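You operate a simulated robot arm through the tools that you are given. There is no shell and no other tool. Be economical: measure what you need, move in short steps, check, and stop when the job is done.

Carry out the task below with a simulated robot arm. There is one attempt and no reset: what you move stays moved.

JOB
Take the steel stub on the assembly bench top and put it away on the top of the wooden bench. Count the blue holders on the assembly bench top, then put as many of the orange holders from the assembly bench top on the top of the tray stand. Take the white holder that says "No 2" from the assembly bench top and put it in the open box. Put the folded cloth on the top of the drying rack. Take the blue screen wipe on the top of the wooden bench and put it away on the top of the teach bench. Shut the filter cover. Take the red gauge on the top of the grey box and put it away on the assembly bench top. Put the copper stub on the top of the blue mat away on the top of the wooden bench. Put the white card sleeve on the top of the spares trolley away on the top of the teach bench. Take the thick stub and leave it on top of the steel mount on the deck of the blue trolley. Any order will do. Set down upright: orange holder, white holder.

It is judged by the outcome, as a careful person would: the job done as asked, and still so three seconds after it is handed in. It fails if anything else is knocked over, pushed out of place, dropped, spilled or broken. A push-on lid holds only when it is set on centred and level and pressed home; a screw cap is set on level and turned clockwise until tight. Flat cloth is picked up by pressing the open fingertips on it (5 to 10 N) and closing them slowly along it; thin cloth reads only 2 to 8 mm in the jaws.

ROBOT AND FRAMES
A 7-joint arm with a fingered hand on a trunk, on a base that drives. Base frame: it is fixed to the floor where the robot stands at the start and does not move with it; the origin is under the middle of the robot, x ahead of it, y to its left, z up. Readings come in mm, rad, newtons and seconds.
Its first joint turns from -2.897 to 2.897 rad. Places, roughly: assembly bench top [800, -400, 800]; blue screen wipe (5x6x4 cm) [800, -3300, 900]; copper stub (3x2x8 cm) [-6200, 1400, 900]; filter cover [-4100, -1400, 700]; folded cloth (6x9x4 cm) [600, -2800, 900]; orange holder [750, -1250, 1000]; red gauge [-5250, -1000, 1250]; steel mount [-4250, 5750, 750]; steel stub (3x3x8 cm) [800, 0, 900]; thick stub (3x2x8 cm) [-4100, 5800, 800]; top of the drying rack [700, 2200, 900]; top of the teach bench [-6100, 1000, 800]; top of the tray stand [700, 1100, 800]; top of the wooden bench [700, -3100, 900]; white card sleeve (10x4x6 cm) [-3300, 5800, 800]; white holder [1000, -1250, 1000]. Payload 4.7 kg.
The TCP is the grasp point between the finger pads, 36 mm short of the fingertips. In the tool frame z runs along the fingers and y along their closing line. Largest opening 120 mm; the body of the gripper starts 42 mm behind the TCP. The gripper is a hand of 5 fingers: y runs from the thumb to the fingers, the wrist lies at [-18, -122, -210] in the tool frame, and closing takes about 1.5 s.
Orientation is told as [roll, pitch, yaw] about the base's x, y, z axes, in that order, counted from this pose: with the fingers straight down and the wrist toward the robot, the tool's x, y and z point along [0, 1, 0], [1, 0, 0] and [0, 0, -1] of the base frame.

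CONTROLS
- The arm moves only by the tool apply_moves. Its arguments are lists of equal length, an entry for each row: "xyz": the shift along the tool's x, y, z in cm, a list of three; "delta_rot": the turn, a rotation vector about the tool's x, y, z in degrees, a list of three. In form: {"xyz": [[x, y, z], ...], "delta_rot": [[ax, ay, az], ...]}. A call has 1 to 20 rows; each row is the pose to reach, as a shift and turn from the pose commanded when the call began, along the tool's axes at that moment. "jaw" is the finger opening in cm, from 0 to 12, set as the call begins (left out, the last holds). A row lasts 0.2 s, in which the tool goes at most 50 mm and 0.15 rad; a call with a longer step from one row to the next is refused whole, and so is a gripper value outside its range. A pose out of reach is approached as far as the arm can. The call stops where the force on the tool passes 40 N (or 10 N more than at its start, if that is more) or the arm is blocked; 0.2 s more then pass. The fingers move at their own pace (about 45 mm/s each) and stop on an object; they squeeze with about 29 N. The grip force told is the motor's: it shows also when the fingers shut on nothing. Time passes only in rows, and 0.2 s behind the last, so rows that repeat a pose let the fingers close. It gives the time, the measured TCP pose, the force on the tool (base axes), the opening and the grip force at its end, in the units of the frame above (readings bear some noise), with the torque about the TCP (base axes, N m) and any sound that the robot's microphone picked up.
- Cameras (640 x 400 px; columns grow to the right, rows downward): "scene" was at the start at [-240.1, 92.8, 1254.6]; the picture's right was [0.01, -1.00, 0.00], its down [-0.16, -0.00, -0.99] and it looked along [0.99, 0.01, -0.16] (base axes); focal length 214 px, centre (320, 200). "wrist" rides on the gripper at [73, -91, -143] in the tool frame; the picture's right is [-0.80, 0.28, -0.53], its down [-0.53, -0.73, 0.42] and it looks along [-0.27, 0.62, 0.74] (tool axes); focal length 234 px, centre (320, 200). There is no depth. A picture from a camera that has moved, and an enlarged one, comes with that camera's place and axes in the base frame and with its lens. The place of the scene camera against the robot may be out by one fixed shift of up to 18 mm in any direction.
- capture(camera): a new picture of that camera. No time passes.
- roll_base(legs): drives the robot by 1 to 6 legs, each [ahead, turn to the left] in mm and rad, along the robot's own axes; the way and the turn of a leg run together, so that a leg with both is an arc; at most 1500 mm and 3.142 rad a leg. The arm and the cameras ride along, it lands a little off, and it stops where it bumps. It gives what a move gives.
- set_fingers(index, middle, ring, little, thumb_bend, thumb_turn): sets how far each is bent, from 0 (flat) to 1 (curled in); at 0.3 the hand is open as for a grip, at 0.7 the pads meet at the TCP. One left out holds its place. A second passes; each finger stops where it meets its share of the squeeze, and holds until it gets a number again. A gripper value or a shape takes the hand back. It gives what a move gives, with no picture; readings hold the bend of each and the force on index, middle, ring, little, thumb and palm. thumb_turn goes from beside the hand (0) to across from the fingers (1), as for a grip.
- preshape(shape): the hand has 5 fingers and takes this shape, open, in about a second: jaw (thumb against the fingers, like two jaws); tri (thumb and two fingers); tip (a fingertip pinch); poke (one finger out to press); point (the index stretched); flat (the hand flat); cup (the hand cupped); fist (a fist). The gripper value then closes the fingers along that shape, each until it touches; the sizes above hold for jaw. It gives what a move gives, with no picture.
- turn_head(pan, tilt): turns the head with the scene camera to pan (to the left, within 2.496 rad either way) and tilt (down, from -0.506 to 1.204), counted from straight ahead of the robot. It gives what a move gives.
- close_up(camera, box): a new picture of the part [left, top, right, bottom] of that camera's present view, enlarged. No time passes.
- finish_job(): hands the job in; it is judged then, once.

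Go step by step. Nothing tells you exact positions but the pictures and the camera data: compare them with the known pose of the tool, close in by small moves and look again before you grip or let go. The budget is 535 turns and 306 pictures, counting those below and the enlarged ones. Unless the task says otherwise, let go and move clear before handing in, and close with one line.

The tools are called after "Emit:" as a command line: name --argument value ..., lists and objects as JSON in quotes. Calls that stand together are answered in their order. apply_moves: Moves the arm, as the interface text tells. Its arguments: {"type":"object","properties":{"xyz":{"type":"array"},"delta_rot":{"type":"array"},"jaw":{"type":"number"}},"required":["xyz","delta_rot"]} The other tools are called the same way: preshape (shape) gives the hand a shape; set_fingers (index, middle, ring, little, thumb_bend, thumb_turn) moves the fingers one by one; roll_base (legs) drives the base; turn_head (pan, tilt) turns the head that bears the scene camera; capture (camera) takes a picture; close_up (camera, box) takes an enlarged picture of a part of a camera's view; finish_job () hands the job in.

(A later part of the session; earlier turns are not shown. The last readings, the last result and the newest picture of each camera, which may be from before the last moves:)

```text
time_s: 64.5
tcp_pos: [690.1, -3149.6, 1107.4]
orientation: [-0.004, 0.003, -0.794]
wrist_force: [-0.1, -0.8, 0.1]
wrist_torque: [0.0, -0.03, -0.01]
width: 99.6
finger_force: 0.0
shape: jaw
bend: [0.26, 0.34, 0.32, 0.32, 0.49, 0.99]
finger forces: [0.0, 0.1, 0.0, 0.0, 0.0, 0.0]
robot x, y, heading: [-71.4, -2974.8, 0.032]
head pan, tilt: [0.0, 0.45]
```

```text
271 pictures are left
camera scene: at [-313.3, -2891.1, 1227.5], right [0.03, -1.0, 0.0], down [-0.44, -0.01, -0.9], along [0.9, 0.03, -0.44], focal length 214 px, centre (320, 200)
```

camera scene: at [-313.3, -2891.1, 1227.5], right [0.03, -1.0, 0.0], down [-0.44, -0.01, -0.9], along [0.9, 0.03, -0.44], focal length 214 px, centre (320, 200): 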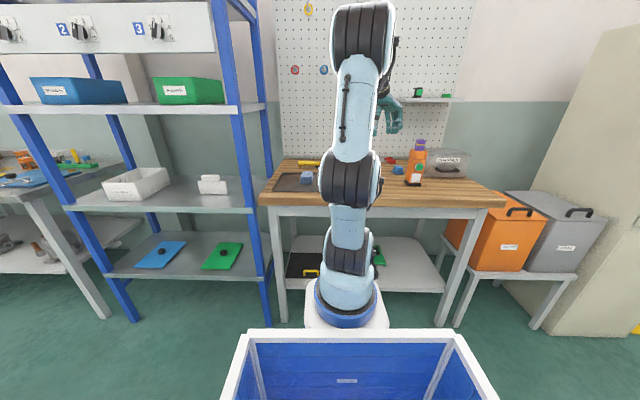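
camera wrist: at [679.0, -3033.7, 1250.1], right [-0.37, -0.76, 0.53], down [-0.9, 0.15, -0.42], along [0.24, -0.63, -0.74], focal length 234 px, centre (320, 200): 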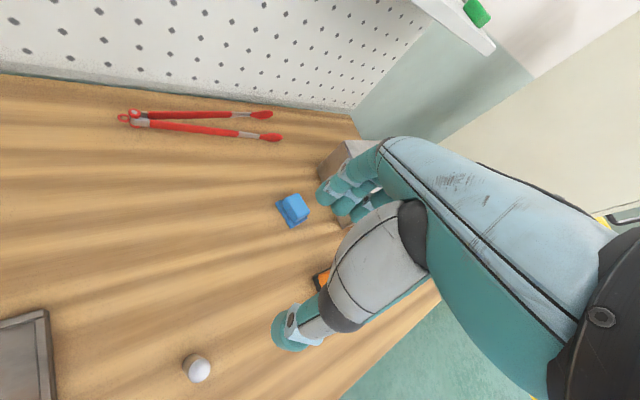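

The wipe is at about (783, -3267), near the charger box. I move closer at yaw -0.6 for a better look.

Emit:
apply_moves --xyz '[[-0.3, 4, 1], [-0.8, 8, 3], [-1.3, 12, 5], [-1.3, 12, 8], [-1.3, 12, 10], [-1.3, 12, 10]]' --delta_rot '[[0, 0, -4], [0, 0, -8], [0, 0, -11], [0, 0, -11], [0, 0, -11], [0, 0, -11]]' --jaw 8

Emit:
capture --camera "wrist"

Emit:
close_up --camera "scene" --box '[340, 100, 500, 200]'

```text
time_s: 65.9
tcp_pos: [764.5, -3243.2, 1005.9]
orientation: [-0.004, 0.005, -0.6]
wrist_force: [0.2, 1.3, -0.2]
wrist_torque: [-0.02, 0.0, -0.01]
width: 80.3
finger_force: 0.0
shape: jaw
bend: [0.27, 0.38, 0.36, 0.35, 0.62, 1.0]
finger forces: [0.0, 0.0, 0.0, 0.1, 0.0, 0.1]
robot x, y, heading: [-71.2, -2973.4, 0.034]
head pan, tilt: [0.0, 0.45]
```

```text
270 pictures are left
camera wrist: at [731.2, -3132.2, 1149.2], right [-0.22, -0.82, 0.53], down [-0.91, -0.03, -0.42], along [0.36, -0.57, -0.74], focal length 234 px, centre (320, 200)
```

wrist: 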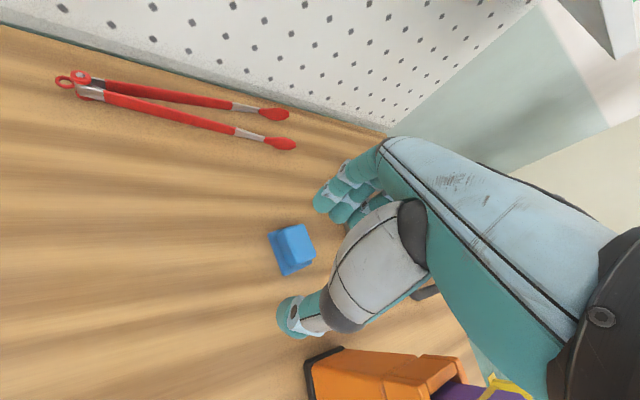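

```text
4.00 times, centred on (420, 150) of scene
camera zoom: at [-313.3, -2891.1, 1227.5], right [0.03, -1.0, 0.0], down [-0.44, -0.01, -0.9], along [0.9, 0.03, -0.44], focal length 858 px, centre (-80, 400)
```

zoom: 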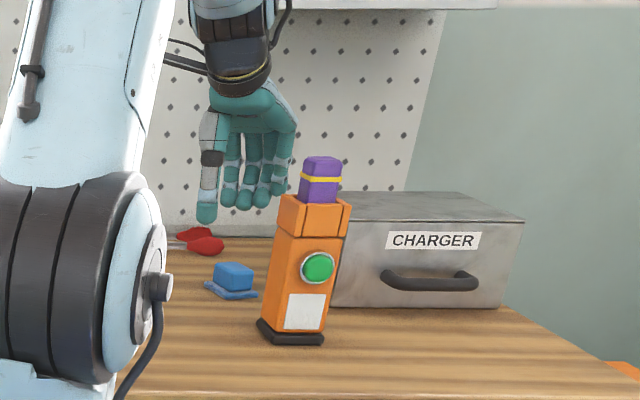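

I turn the hand to line up with the wipe (yaw -1.19) above (788, -3273) and look again.

Emit:
apply_moves --xyz '[[-0.3, 1, 0], [-0.6, 2, 0], [-1, 3, 1], [-1.15, 3.6, 2], [-1.15, 3.6, 3], [-1.15, 3.6, 3]]' --delta_rot '[[0, 0, 8], [0, 0, 16], [0, 0, 24], [0, 0, 32], [0, 0, 33.8], [0, 0, 33.8]]' --jaw 9

Emit:
close_up --camera "wrist" --box '[150, 120, 470, 320]'

```text
time_s: 67.3
tcp_pos: [786.2, -3274.6, 975.9]
orientation: [-0.005, 0.003, -1.188]
wrist_force: [-0.8, -0.8, -0.2]
wrist_torque: [0.0, 0.0, -0.03]
width: 89.7
finger_force: 0.0
shape: jaw
bend: [0.26, 0.36, 0.34, 0.34, 0.56, 0.99]
finger forces: [0.1, 0.0, 0.1, 0.0, 0.0, 0.0]
robot x, y, heading: [-72.3, -2974.4, 0.031]
head pan, tilt: [0.0, 0.45]
```

```text
2.00 times, centred on (310, 220) of wrist
camera zoom: at [821.6, -3162.7, 1118.4], right [-0.64, -0.56, 0.53], down [-0.77, 0.48, -0.42], along [-0.02, -0.67, -0.74], focal length 468 px, centre (340, 160)
```

zoom: 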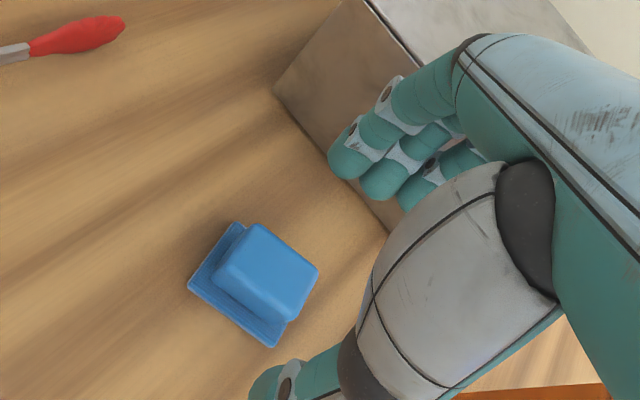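

Emit:
apply_moves --xyz '[[1.0, 0.3, 1], [1.0, 0.3, 3], [1.0, 0.3, 5], [1.0, 0.3, 6.2], [1.0, 0.3, 6.2]]' --delta_rot '[[0, 0, 5], [0, 0, 9], [0, 0, 9], [0, 0, 9], [0, 0, 9]]'

Emit:
close_up --camera "wrist" --box '[150, 120, 470, 320]'

```text
time_s: 68.5
tcp_pos: [796.8, -3271.5, 913.1]
orientation: [-0.009, 0.001, -1.346]
wrist_force: [0.6, -0.1, 0.2]
wrist_torque: [0.01, 0.02, -0.02]
width: 89.7
finger_force: 0.1
shape: jaw
bend: [0.26, 0.36, 0.34, 0.34, 0.56, 0.99]
finger forces: [0.0, 0.0, 0.0, 0.1, 0.0, 0.0]
robot x, y, heading: [-68.4, -2974.2, 0.031]
head pan, tilt: [0.0, 0.45]
```

```text
2.00 times, centred on (310, 220) of wrist
camera zoom: at [848.5, -3167.2, 1056.8], right [-0.72, -0.45, 0.53], down [-0.68, 0.6, -0.42], along [-0.13, -0.66, -0.74], focal length 468 px, centre (340, 160)
```

zoom: 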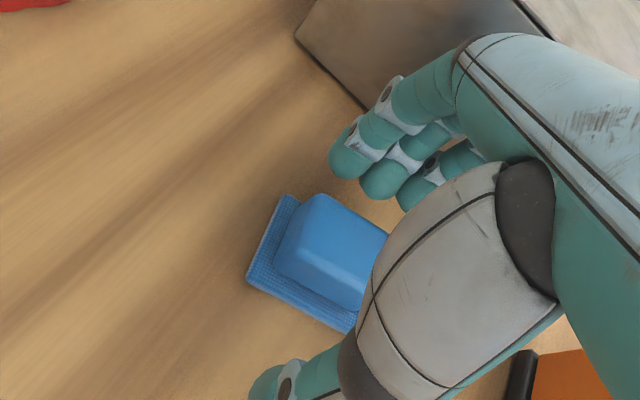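

Well placed. I close.

Emit:
apply_moves --xyz '[[0, 0, 0.2], [0, 0, 0.2], [0, 0, 0.2], [0, 0, 0.2], [0, 0, 0.2], [0, 0, 0.2], [0, 0, 0.2], [0, 0, 0.2]]' --delta_rot '[[0, 0, 0], [0, 0, 0], [0, 0, 0], [0, 0, 0], [0, 0, 0], [0, 0, 0], [0, 0, 0], [0, 0, 0]]' --jaw 2

Emit:
close_up --camera "wrist" --box '[150, 120, 470, 320]'

```text
time_s: 70.3
tcp_pos: [796.4, -3271.5, 910.8]
orientation: [-0.006, 0.001, -1.346]
wrist_force: [-1.2, -0.5, 0.6]
wrist_torque: [0.0, 0.0, -0.04]
width: 28.7
finger_force: 28.7
shape: jaw
bend: [0.73, 0.57, 0.57, 0.58, 0.75, 1.0]
finger forces: [15.3, 7.4, 3.2, 0.0, 25.7, 0.1]
robot x, y, heading: [-70.7, -2975.6, 0.03]
head pan, tilt: [0.0, 0.45]
```

```text
2.00 times, centred on (310, 220) of wrist
camera zoom: at [848.8, -3167.3, 1054.5], right [-0.72, -0.45, 0.53], down [-0.68, 0.6, -0.42], along [-0.13, -0.66, -0.74], focal length 468 px, centre (340, 160)
```

zoom: 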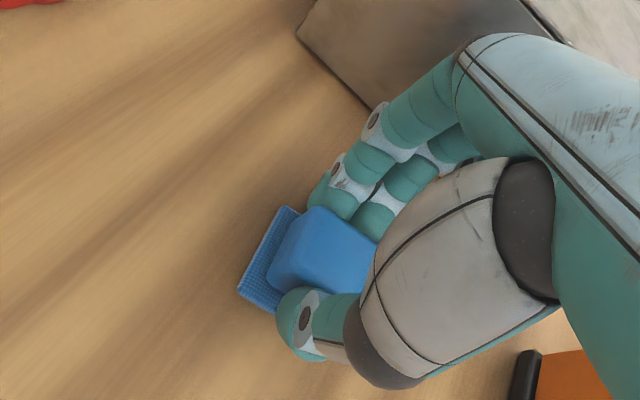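

Emit:
apply_moves --xyz '[[0, 0, -4], [0, 0, -8], [0, 0, -12.5], [0, 0, -17], [0, 0, -21.5], [0, 0, -26], [-2, -3.3, -27], [-4, -6.7, -27], [-6, -10, -27], [-8, -13.4, -27], [-10.5, -16.7, -27], [-12.6, -20, -27], [-14.7, -23.4, -27], [-16.9, -26.8, -27], [-19, -30.1, -27], [-21, -33.5, -27], [-21, -33.5, -27]]' --delta_rot '[[0, 0, 0], [0, 0, 0], [0, 0, 0], [0, 0, 0], [0, 0, 0], [0, 0, 0], [0, 0, -7], [0, 0, -14], [0, 0, -21], [0, 0, -28], [0, 0, -35], [0, 0, -42], [0, 0, -49], [0, 0, -56], [0, 0, -63], [0, 0, -70], [0, 0, -77]]'

Emit:
capture --camera "wrist"

```text
time_s: 73.9
tcp_pos: [518.6, -2992.5, 1182.3]
orientation: [-0.001, 0.008, 0.001]
wrist_force: [-1.0, 0.1, -0.1]
wrist_torque: [-0.03, 0.01, 0.03]
width: 28.6
finger_force: 29.2
shape: jaw
bend: [0.73, 0.57, 0.57, 0.58, 0.75, 1.0]
finger forces: [15.4, 7.2, 3.3, 0.1, 26.0, 0.0]
robot x, y, heading: [-70.5, -2975.8, 0.029]
head pan, tilt: [0.0, 0.45]
```

```text
265 pictures are left
camera wrist: at [429.2, -2921.0, 1327.4], right [0.28, -0.8, 0.52], down [-0.74, -0.53, -0.42], along [0.62, -0.27, -0.74], focal length 234 px, centre (320, 200)
```

wrist: 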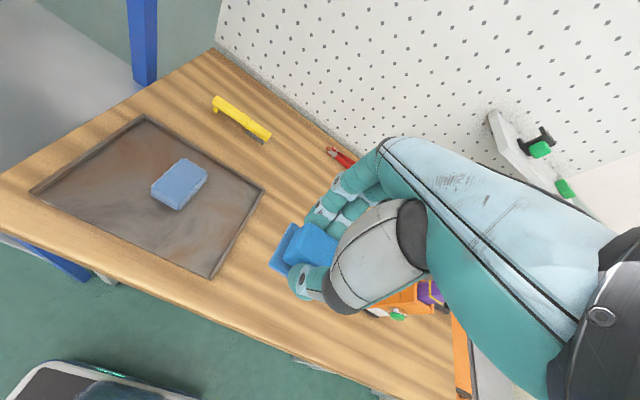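

The wipe is held. I drive back along the aisle northwards, towards the cross aisle.

Emit:
roll_base --legs '[[-500, 0], [0, 1.541], [1500, 0], [1500, 0], [1500, 0], [1500, 0]]'

Emit:
turn_head --pan 0.5 --tilt 0.15

Emit:
capture --camera "scene"

Emit:
turn_head --pan -1.2 --tilt 0.2

Emit:
capture --camera "scene"

```text
time_s: 108.7
tcp_pos: [-593.2, 3608.4, 1184.1]
orientation: [-0.001, 0.008, 1.533]
wrist_force: [-0.4, -1.1, -0.9]
wrist_torque: [0.0, 0.01, 0.0]
width: 28.7
finger_force: 29.1
shape: jaw
bend: [0.73, 0.57, 0.57, 0.58, 0.75, 1.0]
finger forces: [15.2, 7.1, 3.4, 0.1, 25.3, 0.0]
robot x, y, heading: [-632.8, 3018.4, 1.57]
head pan, tilt: [0.0, 0.45]
```

```text
time_s: 109.7
tcp_pos: [-593.2, 3609.3, 1184.1]
orientation: [0.0, 0.006, 1.534]
wrist_force: [-0.2, -1.0, -0.5]
wrist_torque: [-0.01, -0.02, -0.01]
width: 28.8
finger_force: 28.8
shape: jaw
bend: [0.73, 0.57, 0.57, 0.58, 0.75, 1.0]
finger forces: [15.2, 7.1, 3.3, 0.0, 25.4, 0.0]
robot x, y, heading: [-631.5, 3022.1, 1.571]
head pan, tilt: [0.499, 0.15]
```

```text
264 pictures are left
camera scene: at [-760.5, 2784.7, 1255.4], right [0.88, 0.47, 0.0], down [0.07, -0.13, -0.99], along [-0.47, 0.87, -0.15], focal length 214 px, centre (320, 200)
```

scene: 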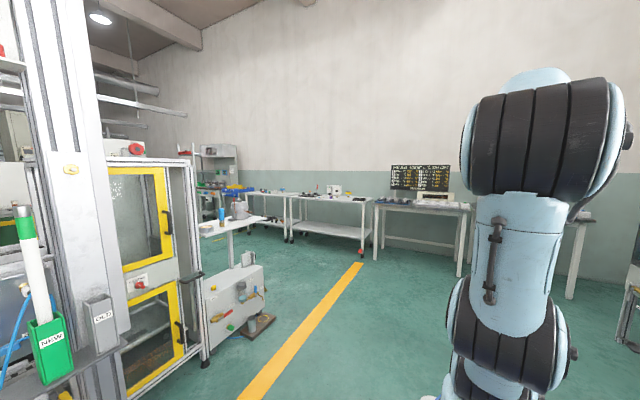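

```text
time_s: 111.4
tcp_pos: [-593.0, 3609.0, 1184.0]
orientation: [0.001, 0.007, 1.534]
wrist_force: [-0.7, -0.6, 0.0]
wrist_torque: [-0.01, -0.03, 0.03]
width: 28.7
finger_force: 29.6
shape: jaw
bend: [0.73, 0.57, 0.57, 0.58, 0.75, 1.0]
finger forces: [15.1, 7.1, 3.3, 0.0, 25.4, 0.0]
robot x, y, heading: [-633.9, 3019.7, 1.569]
head pan, tilt: [-1.201, 0.201]
```

```text
263 pictures are left
camera scene: at [-629.5, 2736.5, 1250.7], right [0.36, -0.93, 0.0], down [-0.19, -0.07, -0.98], along [0.91, 0.35, -0.2], focal length 214 px, centre (320, 200)
```

scene: 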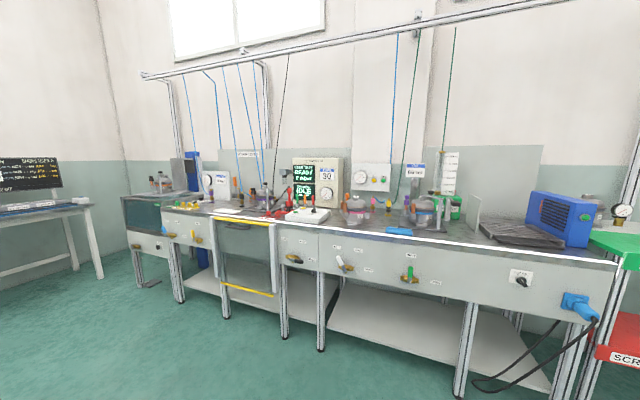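

The cross aisle lies between the cell (ending near y 4100) and the far tables (feet near y 5680). I drive to y about 4850 and turn west.

Emit:
roll_base --legs '[[1000, 0], [830, 0], [0, 1.571], [1500, 0]]'

Emit:
turn_head --pan 0.3 --tilt 0.15

Emit:
capture --camera "scene"

Emit:
turn_head --pan -0.7 --tilt 0.2

Emit:
capture --camera "scene"

```text
time_s: 131.6
tcp_pos: [-2714.1, 4882.4, 1183.0]
orientation: [-0.001, 0.008, 3.117]
wrist_force: [0.0, -0.4, -0.7]
wrist_torque: [-0.01, 0.06, 0.03]
width: 28.3
finger_force: 29.4
shape: jaw
bend: [0.73, 0.57, 0.58, 0.58, 0.75, 1.0]
finger forces: [14.9, 7.1, 3.3, 0.2, 25.1, 0.0]
robot x, y, heading: [-2123.5, 4854.8, -3.133]
head pan, tilt: [-1.201, 0.201]
```

```text
time_s: 133.2
tcp_pos: [-2714.4, 4882.8, 1184.3]
orientation: [0.001, 0.007, 3.118]
wrist_force: [-1.1, -0.3, 0.3]
wrist_torque: [0.03, 0.02, 0.01]
width: 28.5
finger_force: 29.1
shape: jaw
bend: [0.73, 0.57, 0.58, 0.58, 0.75, 1.0]
finger forces: [14.9, 7.0, 3.2, 0.0, 25.1, 0.0]
robot x, y, heading: [-2124.8, 4847.9, -3.13]
head pan, tilt: [0.3, 0.15]
```

```text
262 pictures are left
camera scene: at [-1886.7, 4756.6, 1255.4], right [-0.3, 0.95, 0.0], down [0.14, 0.05, -0.99], along [-0.94, -0.3, -0.15], focal length 214 px, centre (320, 200)
```

scene: 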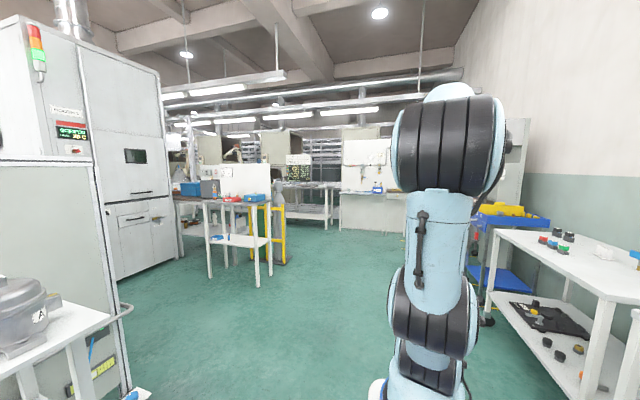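

```text
time_s: 134.4
tcp_pos: [-2713.8, 4882.1, 1184.1]
orientation: [-0.001, 0.005, 3.118]
wrist_force: [-0.1, -0.4, 0.1]
wrist_torque: [-0.02, -0.01, -0.01]
width: 28.3
finger_force: 28.8
shape: jaw
bend: [0.73, 0.57, 0.58, 0.58, 0.75, 1.0]
finger forces: [15.1, 6.9, 3.3, 0.0, 25.0, 0.1]
robot x, y, heading: [-2122.0, 4850.2, -3.136]
head pan, tilt: [-0.7, 0.201]
```

```text
261 pictures are left
camera scene: at [-1870.1, 4844.1, 1250.7], right [0.64, 0.77, 0.0], down [0.15, -0.13, -0.98], along [-0.76, 0.62, -0.2], focal length 214 px, centre (320, 200)
```

scene: 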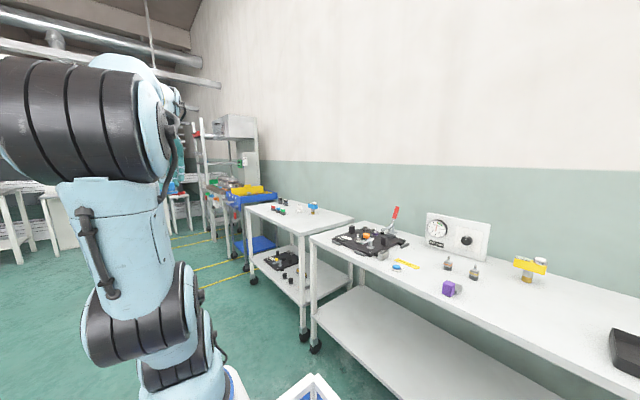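

I see the spares trolley and blue trolley on the right and the teach bench far ahead on the left. I drive west to about x -4950 and turn south.

Emit:
roll_base --legs '[[1500, 0], [1300, 0], [0, 1.565]]'

Emit:
turn_head --pan -0.3 --tilt 0.15

Emit:
capture --camera "scene"

Emit:
turn_head --pan 0.4 --tilt 0.15

Emit:
capture --camera "scene"

```text
time_s: 151.9
tcp_pos: [-5001.3, 4259.8, 1183.3]
orientation: [-0.001, 0.007, -1.623]
wrist_force: [0.3, 0.2, 0.8]
wrist_torque: [-0.01, -0.02, -0.03]
width: 28.0
finger_force: 28.5
shape: jaw
bend: [0.73, 0.57, 0.58, 0.58, 0.75, 1.0]
finger forces: [14.8, 7.0, 3.5, 0.0, 25.0, 0.0]
robot x, y, heading: [-4953.7, 4854.5, -1.589]
head pan, tilt: [-0.7, 0.201]
```

```text
time_s: 152.8
tcp_pos: [-5000.3, 4259.1, 1183.3]
orientation: [0.0, 0.008, -1.623]
wrist_force: [-0.1, 1.0, 0.0]
wrist_torque: [0.01, 0.04, -0.02]
width: 28.3
finger_force: 28.9
shape: jaw
bend: [0.73, 0.57, 0.58, 0.58, 0.75, 1.0]
finger forces: [14.8, 7.0, 3.4, 0.1, 24.9, 0.1]
robot x, y, heading: [-4952.3, 4849.2, -1.59]
head pan, tilt: [-0.3, 0.15]
```

```text
260 pictures are left
camera scene: at [-4898.9, 5099.0, 1255.4], right [-0.95, 0.32, 0.0], down [0.05, 0.14, -0.99], along [-0.31, -0.94, -0.15], focal length 214 px, centre (320, 200)
```

scene: 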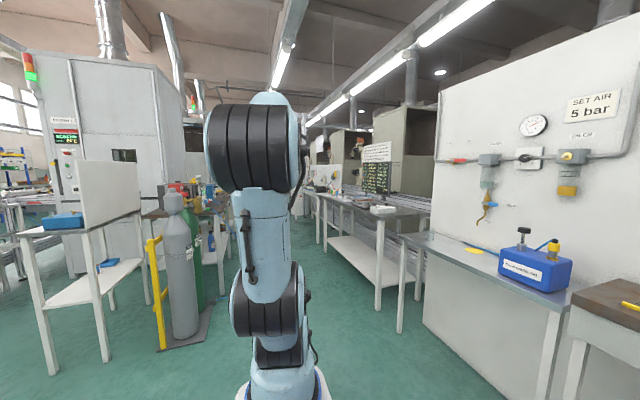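

```text
time_s: 153.9
tcp_pos: [-5001.6, 4259.9, 1183.3]
orientation: [0.001, 0.007, -1.62]
wrist_force: [0.6, -0.1, -0.2]
wrist_torque: [0.01, 0.02, 0.02]
width: 28.5
finger_force: 29.0
shape: jaw
bend: [0.73, 0.57, 0.58, 0.58, 0.75, 1.0]
finger forces: [14.7, 7.0, 3.4, 0.1, 24.9, 0.1]
robot x, y, heading: [-4952.6, 4847.5, -1.592]
head pan, tilt: [0.4, 0.15]
```

```text
259 pictures are left
camera scene: at [-4835.4, 5100.9, 1255.4], right [-0.93, -0.37, 0.0], down [-0.06, 0.14, -0.99], along [0.37, -0.92, -0.15], focal length 214 px, centre (320, 200)
```

scene: 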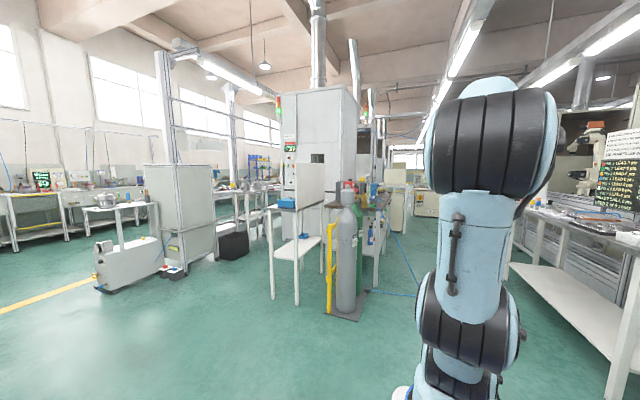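

The way south along x about -5100 is clear. I drive to y about 1300 and turn to face the teach bench.

Emit:
roll_base --legs '[[0, -0.02], [1500, 0], [1500, 0], [550, 0], [0, -1.53]]'

Emit:
turn_head --pan 0.0 --tilt 0.35

Emit:
capture --camera "scene"

Emit:
capture --camera "wrist"

```text
time_s: 175.0
tcp_pos: [-5740.7, 1338.0, 1183.5]
orientation: [-0.001, 0.007, 3.129]
wrist_force: [0.6, -0.4, -0.7]
wrist_torque: [0.01, -0.02, -0.02]
width: 28.1
finger_force: 29.1
shape: jaw
bend: [0.73, 0.57, 0.58, 0.58, 0.75, 1.0]
finger forces: [14.6, 6.9, 3.5, 0.0, 24.6, 0.0]
robot x, y, heading: [-5151.1, 1314.9, -3.116]
head pan, tilt: [0.4, 0.15]
```

```text
time_s: 175.9
tcp_pos: [-5740.3, 1339.5, 1183.1]
orientation: [0.0, 0.006, 3.13]
wrist_force: [0.3, 0.5, -1.0]
wrist_torque: [-0.03, 0.0, -0.02]
width: 28.4
finger_force: 28.6
shape: jaw
bend: [0.73, 0.57, 0.58, 0.58, 0.75, 1.0]
finger forces: [14.6, 6.9, 3.4, 0.0, 24.6, 0.0]
robot x, y, heading: [-5153.5, 1313.7, -3.116]
head pan, tilt: [0.0, 0.351]
```

```text
258 pictures are left
camera scene: at [-4916.4, 1251.5, 1236.7], right [-0.02, 1.0, 0.0], down [0.34, 0.01, -0.94], along [-0.94, -0.02, -0.34], focal length 214 px, centre (320, 200)
```

scene: 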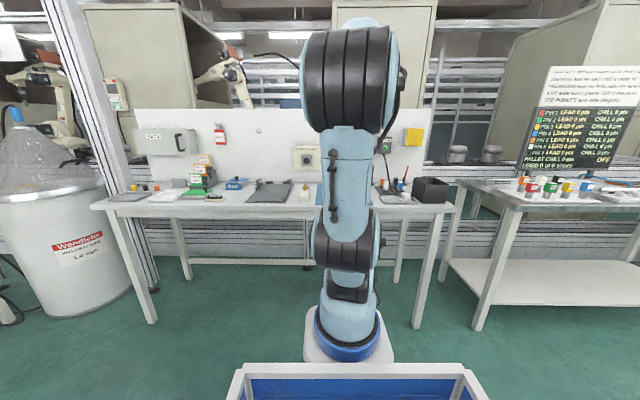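

```text
257 pictures are left
camera wrist: at [-5650.7, 1265.2, 1327.4], right [-0.27, 0.81, 0.52], down [0.74, 0.52, -0.42], along [-0.61, 0.27, -0.74], focal length 234 px, centre (320, 200)
```

wrist: 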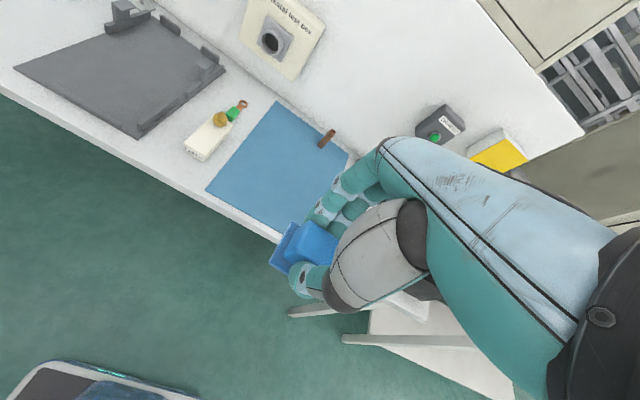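

Emit:
close_up --camera "scene" --box '[90, 130, 346, 290]'

Emit:
close_up --camera "wrist" --box '[0, 0, 400, 250]'

```text
2.50 times, centred on (218, 210) of scene
camera zoom: at [-4916.4, 1251.5, 1236.7], right [-0.02, 1.0, 0.0], down [0.34, 0.01, -0.94], along [-0.94, -0.02, -0.34], focal length 536 px, centre (575, 175)
```

zoom: 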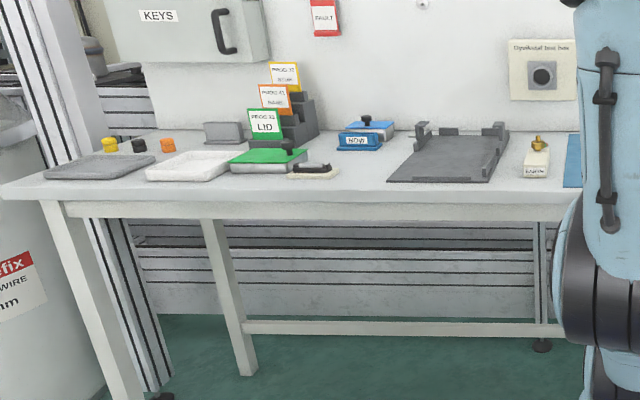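

```text
1.60 times, centred on (200, 125) of wrist
camera zoom: at [-5650.7, 1265.2, 1327.4], right [-0.27, 0.81, 0.52], down [0.74, 0.52, -0.42], along [-0.61, 0.27, -0.74], focal length 375 px, centre (512, 320)
```

zoom: 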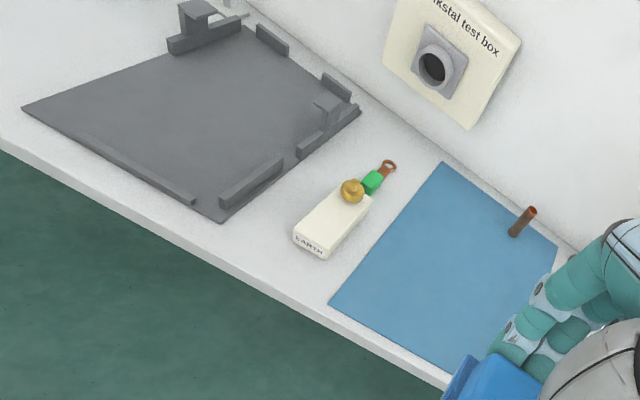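

I shift the arm to the left to see the right part of the bench.

Emit:
apply_moves --xyz '[[4, 0, 0], [8, 0, 0], [12, 0, 0], [16, 0, 0], [20, 0, 0], [24, 0, 0], [24, 0, 0]]' --delta_rot '[[0, 0, 0], [0, 0, 0], [0, 0, 0], [0, 0, 0], [0, 0, 0], [0, 0, 0], [0, 0, 0]]'

Emit:
close_up --camera "scene" --box '[260, 120, 500, 270]'

Emit:
capture --camera "wrist"

```text
time_s: 177.5
tcp_pos: [-5745.1, 1097.9, 1183.8]
orientation: [0.0, 0.007, 3.127]
wrist_force: [0.9, 0.4, -0.1]
wrist_torque: [-0.05, 0.01, -0.02]
width: 28.1
finger_force: 29.2
shape: jaw
bend: [0.73, 0.57, 0.58, 0.58, 0.75, 1.0]
finger forces: [14.6, 6.9, 3.6, 0.0, 24.7, 0.1]
robot x, y, heading: [-5152.4, 1315.8, -3.121]
head pan, tilt: [0.0, 0.351]
```

```text
2.67 times, centred on (380, 195) of scene
camera zoom: at [-4916.4, 1251.5, 1236.7], right [-0.02, 1.0, 0.0], down [0.34, 0.01, -0.94], along [-0.94, -0.02, -0.34], focal length 572 px, centre (160, 213)
```

zoom: 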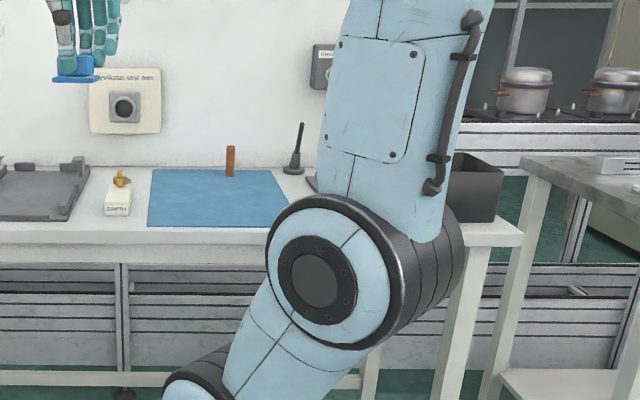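

```text
253 pictures are left
camera wrist: at [-5653.9, 1024.5, 1327.7], right [-0.27, 0.81, 0.52], down [0.74, 0.52, -0.42], along [-0.61, 0.27, -0.74], focal length 234 px, centre (320, 200)
```

wrist: 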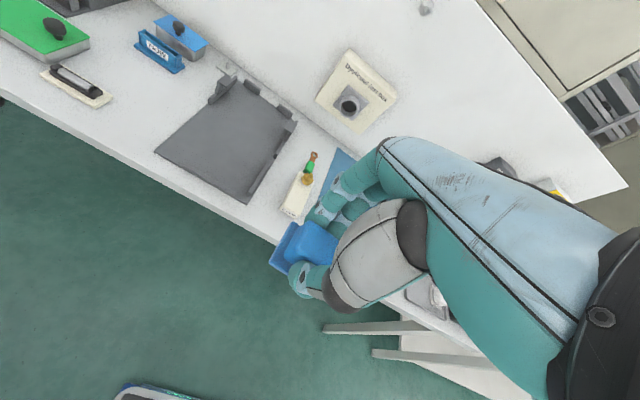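

Bench surface is near z 858; there is a free gap around (-6020, 770) between the fixture and the eraser. I bring the base closer.

Emit:
roll_base --legs '[[0, 0.9], [430, 0], [0, -0.92]]'

Emit:
capture --camera "wrist"

```text
time_s: 184.8
tcp_pos: [-6002.1, 769.2, 1183.7]
orientation: [-0.001, 0.007, 3.11]
wrist_force: [-0.6, 0.6, 0.5]
wrist_torque: [-0.03, -0.02, 0.0]
width: 28.4
finger_force: 29.5
shape: jaw
bend: [0.73, 0.57, 0.58, 0.58, 0.75, 1.0]
finger forces: [14.4, 6.8, 3.8, 0.0, 24.3, 0.0]
robot x, y, heading: [-5404.0, 972.2, -3.135]
head pan, tilt: [0.0, 0.351]
```

```text
252 pictures are left
camera wrist: at [-5913.3, 693.4, 1327.6], right [-0.26, 0.81, 0.52], down [0.75, 0.51, -0.42], along [-0.61, 0.29, -0.74], focal length 234 px, centre (320, 200)
```

wrist: 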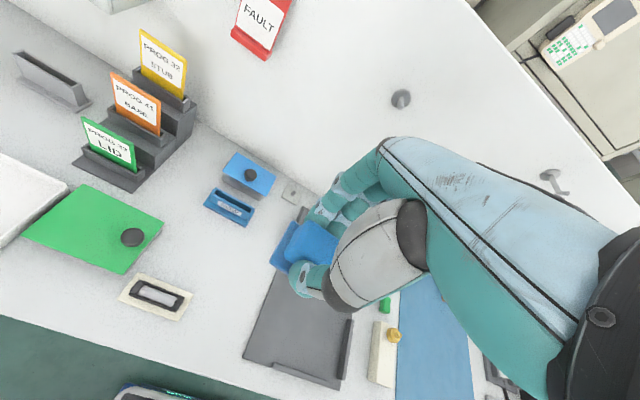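

The gap is centred at about (-6035, 775). I move over it and down to z 925.

Emit:
apply_moves --xyz '[[-0.5, 3.3, 1], [-0.5, 3.3, 5], [-0.5, 3.3, 9], [-0.5, 3.3, 13], [-0.5, 3.3, 17], [-0.5, 3.3, 21], [-0.5, 3.3, 25], [-0.5, 3.3, 26], [-0.5, 3.3, 26]]' --delta_rot '[[0, 0, 0], [0, 0, 0], [0, 0, 0], [0, 0, 0], [0, 0, 0], [0, 0, 0], [0, 0, 0], [0, 0, 0], [0, 0, 0]]'

Emit:
capture --camera "wrist"

```text
time_s: 186.8
tcp_pos: [-6030.7, 774.1, 923.1]
orientation: [0.001, 0.006, 3.111]
wrist_force: [0.3, 0.2, -0.5]
wrist_torque: [-0.05, -0.01, 0.0]
width: 28.2
finger_force: 29.1
shape: jaw
bend: [0.73, 0.57, 0.58, 0.58, 0.76, 1.0]
finger forces: [14.3, 6.7, 3.8, 0.1, 24.4, 0.0]
robot x, y, heading: [-5403.7, 974.7, -3.14]
head pan, tilt: [0.0, 0.351]
```

```text
251 pictures are left
camera wrist: at [-5943.0, 698.8, 1066.8], right [-0.26, 0.81, 0.52], down [0.75, 0.51, -0.42], along [-0.61, 0.29, -0.74], focal length 234 px, centre (320, 200)
```

wrist: 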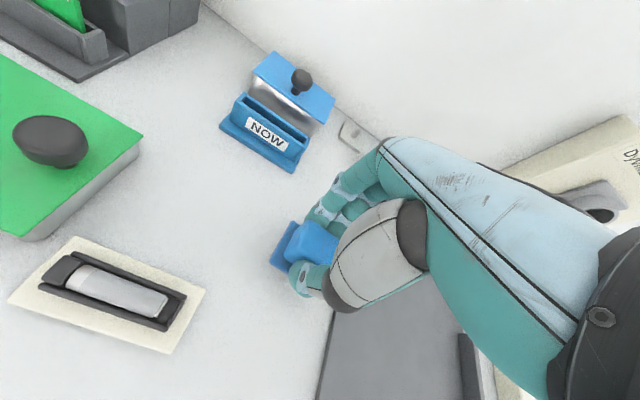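

I shift 15 mm away from the fixture and lower until contact.

Emit:
apply_moves --xyz '[[1.5, 0, 0.5], [1.5, 0, 1.2], [1.5, 0, 1.8], [1.5, 0, 2.1], [1.5, 0, 2.1]]' --delta_rot '[[0, 0, 0], [0, 0, 0], [0, 0, 0], [0, 0, 0], [0, 0, 0]]'

Emit:
apply_moves --xyz '[[0, 0, 0.3], [0, 0, 0.5], [0, 0, 0.5]]' --delta_rot '[[0, 0, 0], [0, 0, 0], [0, 0, 0]]'

```text
time_s: 188.0
tcp_pos: [-6033.9, 760.5, 902.1]
orientation: [0.0, 0.006, 3.109]
wrist_force: [-0.1, -0.6, 0.2]
wrist_torque: [0.03, 0.02, 0.01]
width: 28.3
finger_force: 29.1
shape: jaw
bend: [0.73, 0.57, 0.58, 0.58, 0.76, 1.0]
finger forces: [14.5, 6.8, 3.7, 0.0, 24.3, 0.0]
robot x, y, heading: [-5408.5, 973.9, -3.138]
head pan, tilt: [0.0, 0.351]
```

```text
time_s: 188.8
tcp_pos: [-6033.6, 759.6, 899.1]
orientation: [0.004, 0.004, 3.109]
wrist_force: [0.7, 1.8, 26.2]
wrist_torque: [0.1, 0.2, -0.01]
width: 29.4
finger_force: 29.2
shape: jaw
bend: [0.74, 0.57, 0.59, 0.58, 0.75, 1.0]
finger forces: [16.8, 9.0, 4.5, 0.0, 30.2, 0.0]
robot x, y, heading: [-5405.3, 974.7, -3.137]
head pan, tilt: [0.0, 0.351]
```

Contact. I ease up slightly, open, and rise.

Emit:
apply_moves --xyz '[[0, 0, -0.3], [0, 0, -0.3]]' --delta_rot '[[0, 0, 0], [0, 0, 0]]'

Emit:
apply_moves --xyz '[[0, 0, 0], [0, 0, 0], [0, 0, 0], [0, 0, 0], [0, 0, 0], [0, 0, 0]]' --delta_rot '[[0, 0, 0], [0, 0, 0], [0, 0, 0], [0, 0, 0], [0, 0, 0], [0, 0, 0]]' --jaw 8

Emit:
apply_moves --xyz '[[0, 0, -3], [0, 0, -7], [0, 0, -11], [0, 0, -15], [0, 0, -19], [0, 0, -23], [0, 0, -23]]' --delta_rot '[[0, 0, 0], [0, 0, 0], [0, 0, 0], [0, 0, 0], [0, 0, 0], [0, 0, 0], [0, 0, 0]]'

Emit:
capture --camera "wrist"

```text
time_s: 189.4
tcp_pos: [-6032.7, 760.7, 899.7]
orientation: [-0.001, 0.008, 3.11]
wrist_force: [-4.0, -0.4, 13.3]
wrist_torque: [-0.01, 0.36, 0.03]
width: 29.2
finger_force: 29.2
shape: jaw
bend: [0.74, 0.57, 0.59, 0.58, 0.75, 1.0]
finger forces: [17.9, 8.7, 4.0, 0.0, 26.7, 0.0]
robot x, y, heading: [-5405.8, 971.3, -3.143]
head pan, tilt: [0.0, 0.351]
```

```text
time_s: 190.8
tcp_pos: [-6033.8, 759.8, 900.0]
orientation: [0.0, 0.007, 3.11]
wrist_force: [-0.1, -0.5, 0.4]
wrist_torque: [0.01, -0.01, -0.02]
width: 79.8
finger_force: 0.1
shape: jaw
bend: [0.27, 0.39, 0.36, 0.36, 0.62, 1.0]
finger forces: [0.1, 0.0, 0.0, 0.0, 0.1, 0.0]
robot x, y, heading: [-5405.6, 974.9, -3.142]
head pan, tilt: [0.0, 0.351]
```

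```text
time_s: 192.4
tcp_pos: [-6034.1, 757.7, 1130.6]
orientation: [-0.001, 0.007, 3.11]
wrist_force: [-0.2, 0.2, -0.8]
wrist_torque: [-0.01, 0.01, 0.02]
width: 79.5
finger_force: 0.1
shape: jaw
bend: [0.27, 0.39, 0.36, 0.36, 0.62, 1.0]
finger forces: [0.1, 0.1, 0.0, 0.0, 0.1, 0.1]
robot x, y, heading: [-5400.4, 972.5, -3.144]
head pan, tilt: [0.0, 0.351]
```

```text
250 pictures are left
camera wrist: at [-5946.0, 682.2, 1275.0], right [-0.26, 0.81, 0.52], down [0.75, 0.51, -0.42], along [-0.61, 0.29, -0.74], focal length 234 px, centre (320, 200)
```

wrist: 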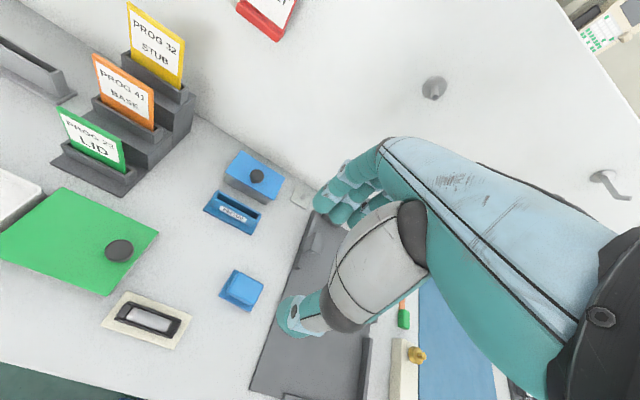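

The wipe is placed on the teach bench. Next the copper stub at about (-6215, 1376); I shift the base right.

Emit:
roll_base --legs '[[0, 0.6], [-480, 0], [0, -0.6], [390, 0]]'

Emit:
capture --camera "wrist"

```text
time_s: 196.9
tcp_pos: [-5466.1, 718.2, 1133.1]
orientation: [0.001, 0.006, -2.618]
wrist_force: [-1.0, 0.2, 0.3]
wrist_torque: [-0.04, -0.06, -0.02]
width: 79.9
finger_force: 0.1
shape: jaw
bend: [0.27, 0.39, 0.36, 0.35, 0.62, 1.0]
finger forces: [0.0, 0.0, 0.1, 0.0, 0.0, 0.0]
robot x, y, heading: [-5059.2, 1253.6, -2.627]
head pan, tilt: [0.0, 0.351]
stopped in leg 2: the robot was blocked; the commanded pose is now the measured one
```

```text
249 pictures are left
camera wrist: at [-5350.7, 700.6, 1276.0], right [-0.65, 0.55, 0.52], down [0.37, 0.83, -0.42], along [-0.67, -0.08, -0.74], focal length 234 px, centre (320, 200)
```

wrist: 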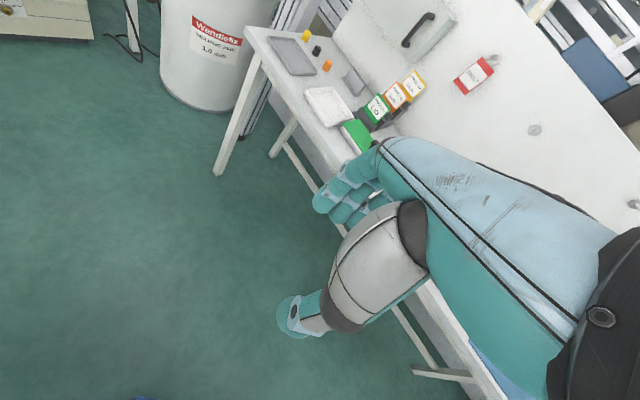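

It bumped something behind. I look back to see what.

Emit:
turn_head --pan 2.49 --tilt 0.6

Emit:
capture --camera "scene"

Emit:
turn_head --pan -2.49 --tilt 0.5

Emit:
capture --camera "scene"

```text
time_s: 199.2
tcp_pos: [-5465.4, 718.4, 1131.3]
orientation: [0.0, 0.005, -2.618]
wrist_force: [0.0, 0.0, -0.2]
wrist_torque: [-0.02, 0.01, -0.02]
width: 80.3
finger_force: 0.1
shape: jaw
bend: [0.27, 0.39, 0.36, 0.35, 0.62, 1.0]
finger forces: [0.0, 0.1, 0.0, 0.1, 0.0, 0.0]
robot x, y, heading: [-5065.5, 1254.2, -2.633]
head pan, tilt: [2.491, 0.6]
```

```text
248 pictures are left
camera scene: at [-4650.1, 1344.9, 1214.0], right [-0.14, -0.99, 0.0], down [-0.56, 0.08, -0.83], along [0.82, -0.11, -0.56], focal length 214 px, centre (320, 200)
```

scene: 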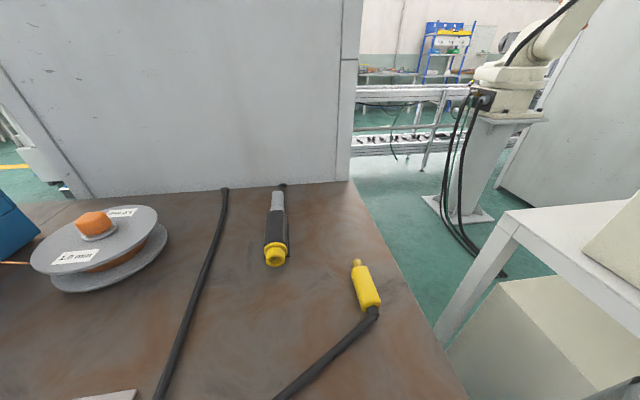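

```text
time_s: 203.1
tcp_pos: [-5466.4, 718.5, 1131.4]
orientation: [0.003, 0.005, -2.62]
wrist_force: [0.1, -0.6, 0.8]
wrist_torque: [0.01, -0.04, 0.0]
width: 80.0
finger_force: 0.1
shape: jaw
bend: [0.27, 0.39, 0.36, 0.35, 0.62, 1.0]
finger forces: [0.0, 0.0, 0.0, 0.0, 0.0, 0.0]
robot x, y, heading: [-5062.8, 1254.7, -2.63]
head pan, tilt: [-2.491, 0.499]
```

```text
247 pictures are left
camera scene: at [-4701.7, 1440.7, 1223.1], right [0.92, -0.4, 0.0], down [-0.19, -0.44, -0.88], along [0.35, 0.81, -0.48], focal length 214 px, centre (320, 200)
```

scene: 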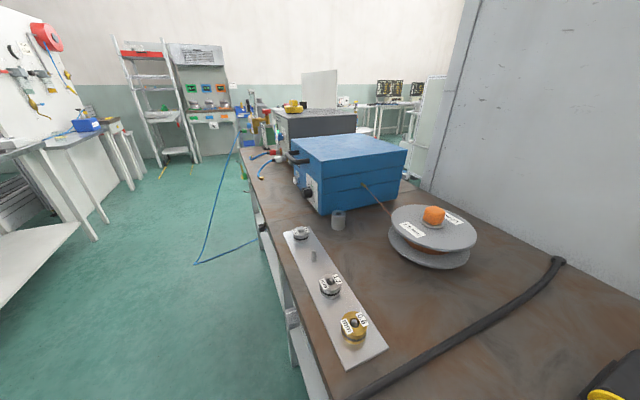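

A workbench stands right behind; it looks undisturbed. I pull forward and straighten.

Emit:
roll_base --legs '[[150, 0], [0, -0.51], [190, 0]]'

Emit:
turn_head --pan 0.0 --tilt 0.4

Emit:
capture --camera "wrist"

```text
time_s: 207.0
tcp_pos: [-5992.0, 902.1, 1132.7]
orientation: [0.001, 0.006, -3.12]
wrist_force: [1.0, 1.4, 0.4]
wrist_torque: [-0.02, 0.02, 0.05]
width: 79.9
finger_force: 0.1
shape: jaw
bend: [0.27, 0.39, 0.36, 0.35, 0.62, 1.0]
finger forces: [0.0, 0.0, 0.0, 0.1, 0.0, 0.0]
robot x, y, heading: [-5382.7, 1173.2, -3.124]
head pan, tilt: [-2.491, 0.499]
```

```text
time_s: 209.3
tcp_pos: [-5993.7, 901.3, 1132.6]
orientation: [0.002, 0.005, -3.118]
wrist_force: [-0.4, 0.8, 0.7]
wrist_torque: [0.02, -0.04, 0.03]
width: 80.1
finger_force: 0.1
shape: jaw
bend: [0.27, 0.39, 0.36, 0.35, 0.62, 1.0]
finger forces: [0.0, 0.0, 0.0, 0.0, 0.0, 0.1]
robot x, y, heading: [-5382.5, 1176.7, -3.125]
head pan, tilt: [0.0, 0.4]
```

```text
246 pictures are left
camera wrist: at [-5900.2, 831.1, 1276.0], right [-0.3, 0.8, 0.52], down [0.72, 0.55, -0.42], along [-0.62, 0.25, -0.74], focal length 234 px, centre (320, 200)
```

wrist: 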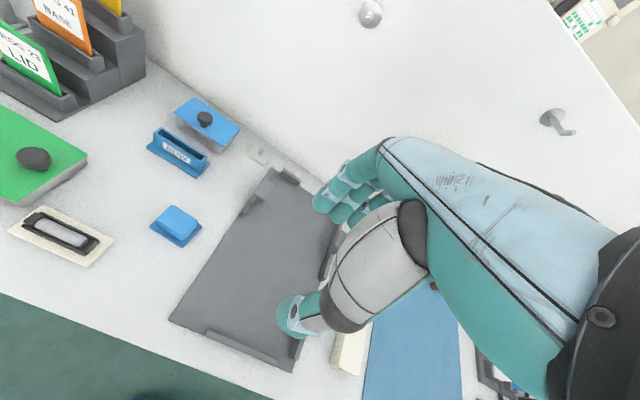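

Emit:
apply_moves --xyz '[[-4.4, 1.2, 0], [-8.8, 2.4, 0], [-13.2, 3.6, 0], [-17.6, 4.8, 0], [-22, 6, 0], [-26.4, 7.2, 0], [-30.8, 8.4, 0], [-35.2, 9.6, 0], [-39.6, 10.8, 0.5], [-44, 11.7, 1], [-44, 11.7, 2]]' --delta_rot '[[0, 0, 0], [0, 0, 0], [0, 0, 0], [0, 0, 0], [0, 0, 0], [0, 0, 0], [0, 0, 0], [0, 0, 0], [0, 0, 0], [0, 0, 0], [0, 0, 0]]'

Emit:
capture --camera "wrist"

```text
time_s: 211.7
tcp_pos: [-6119.6, 1340.1, 1112.2]
orientation: [0.002, 0.005, -3.119]
wrist_force: [-0.1, 0.3, 0.8]
wrist_torque: [-0.02, 0.03, 0.02]
width: 79.8
finger_force: 0.1
shape: jaw
bend: [0.27, 0.39, 0.36, 0.35, 0.62, 1.0]
finger forces: [0.0, 0.0, 0.1, 0.0, 0.0, 0.0]
robot x, y, heading: [-5382.9, 1175.2, -3.125]
head pan, tilt: [0.0, 0.4]
```

```text
245 pictures are left
camera wrist: at [-6027.0, 1269.1, 1256.6], right [-0.3, 0.8, 0.52], down [0.72, 0.55, -0.42], along [-0.62, 0.25, -0.74], focal length 234 px, centre (320, 200)
```

wrist: 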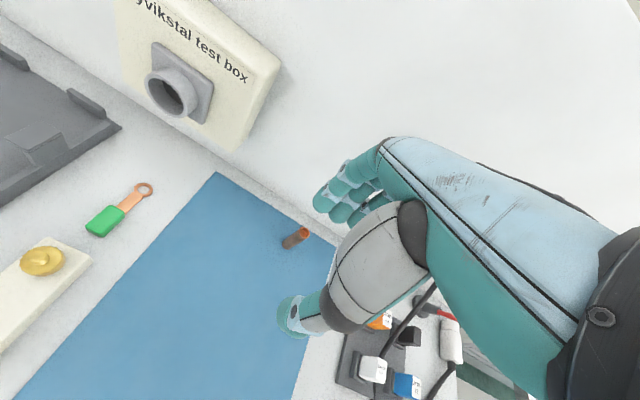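

The copper stub is at about (-6217, 1373), some 80 mm off the back panel. I move over it with a narrower opening and check.

Emit:
apply_moves --xyz '[[-1.2, 3.2, 1], [-2.4, 6.4, 2], [-3.5, 9.5, 4], [-3.5, 9.5, 8], [-3.5, 9.5, 12], [-3.5, 9.5, 12]]' --delta_rot '[[0, 0, 0], [0, 0, 0], [0, 0, 0], [0, 0, 0], [0, 0, 0], [0, 0, 0]]' --jaw 7

Emit:
capture --camera "wrist"

Emit:
close_up --camera "scene" --box '[240, 60, 480, 210]'

```text
time_s: 213.1
tcp_pos: [-6212.8, 1373.3, 990.0]
orientation: [0.001, 0.006, -3.117]
wrist_force: [-0.1, 0.6, 0.5]
wrist_torque: [0.0, -0.01, 0.04]
width: 70.3
finger_force: 0.0
shape: jaw
bend: [0.74, 0.41, 0.39, 0.41, 0.66, 1.0]
finger forces: [0.1, 0.0, 0.1, 0.0, 0.0, 0.0]
robot x, y, heading: [-5386.4, 1177.6, -3.127]
head pan, tilt: [0.0, 0.4]
```

```text
244 pictures are left
camera wrist: at [-6121.3, 1302.6, 1133.8], right [-0.3, 0.8, 0.52], down [0.72, 0.55, -0.42], along [-0.62, 0.25, -0.74], focal length 234 px, centre (320, 200)
```

wrist: 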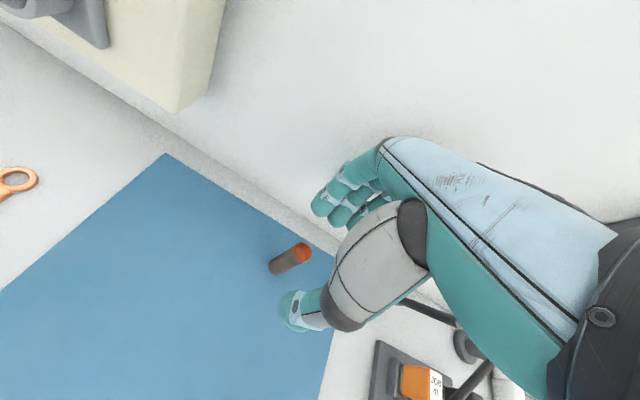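

```text
2.67 times, centred on (360, 135) of scene
camera zoom: at [-5145.7, 1111.6, 1232.2], right [-0.02, 1.0, 0.0], down [0.39, 0.01, -0.92], along [-0.92, -0.02, -0.39], focal length 572 px, centre (213, 373)
```

zoom: 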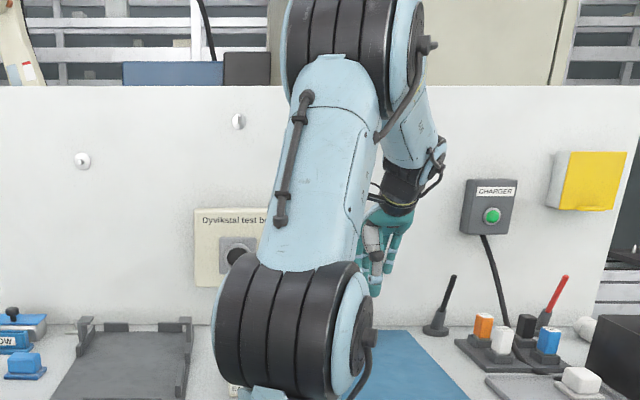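

Emit:
apply_moves --xyz '[[0, 0.6, 0], [0, 0.6, 0], [0, 0.6, 0]]' --delta_rot '[[0, 0, 0], [0, 0, 0], [0, 0, 0]]' --jaw 8

Emit:
close_up --camera "wrist" --box '[150, 120, 470, 320]'

```text
time_s: 213.9
tcp_pos: [-6219.8, 1373.8, 990.4]
orientation: [0.003, 0.005, -3.121]
wrist_force: [-0.3, -0.6, 1.0]
wrist_torque: [-0.03, -0.02, -0.02]
width: 79.7
finger_force: 0.1
shape: jaw
bend: [0.27, 0.39, 0.36, 0.36, 0.62, 1.0]
finger forces: [0.0, 0.0, 0.0, 0.1, 0.0, 0.0]
robot x, y, heading: [-5378.7, 1177.8, -3.126]
head pan, tilt: [0.0, 0.4]
```

```text
2.00 times, centred on (310, 220) of wrist
camera zoom: at [-6127.3, 1302.7, 1134.0], right [-0.3, 0.8, 0.52], down [0.72, 0.55, -0.42], along [-0.62, 0.25, -0.74], focal length 468 px, centre (340, 160)
```

zoom: 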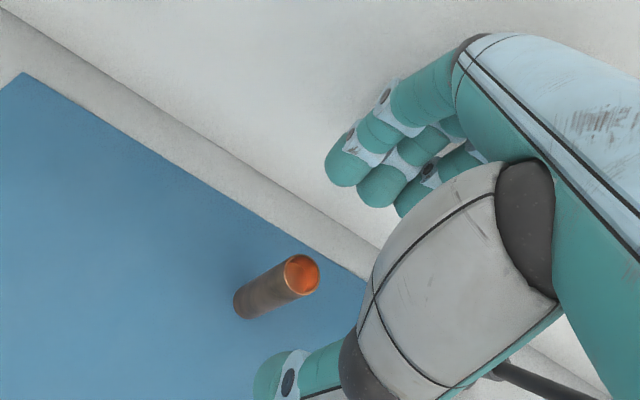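

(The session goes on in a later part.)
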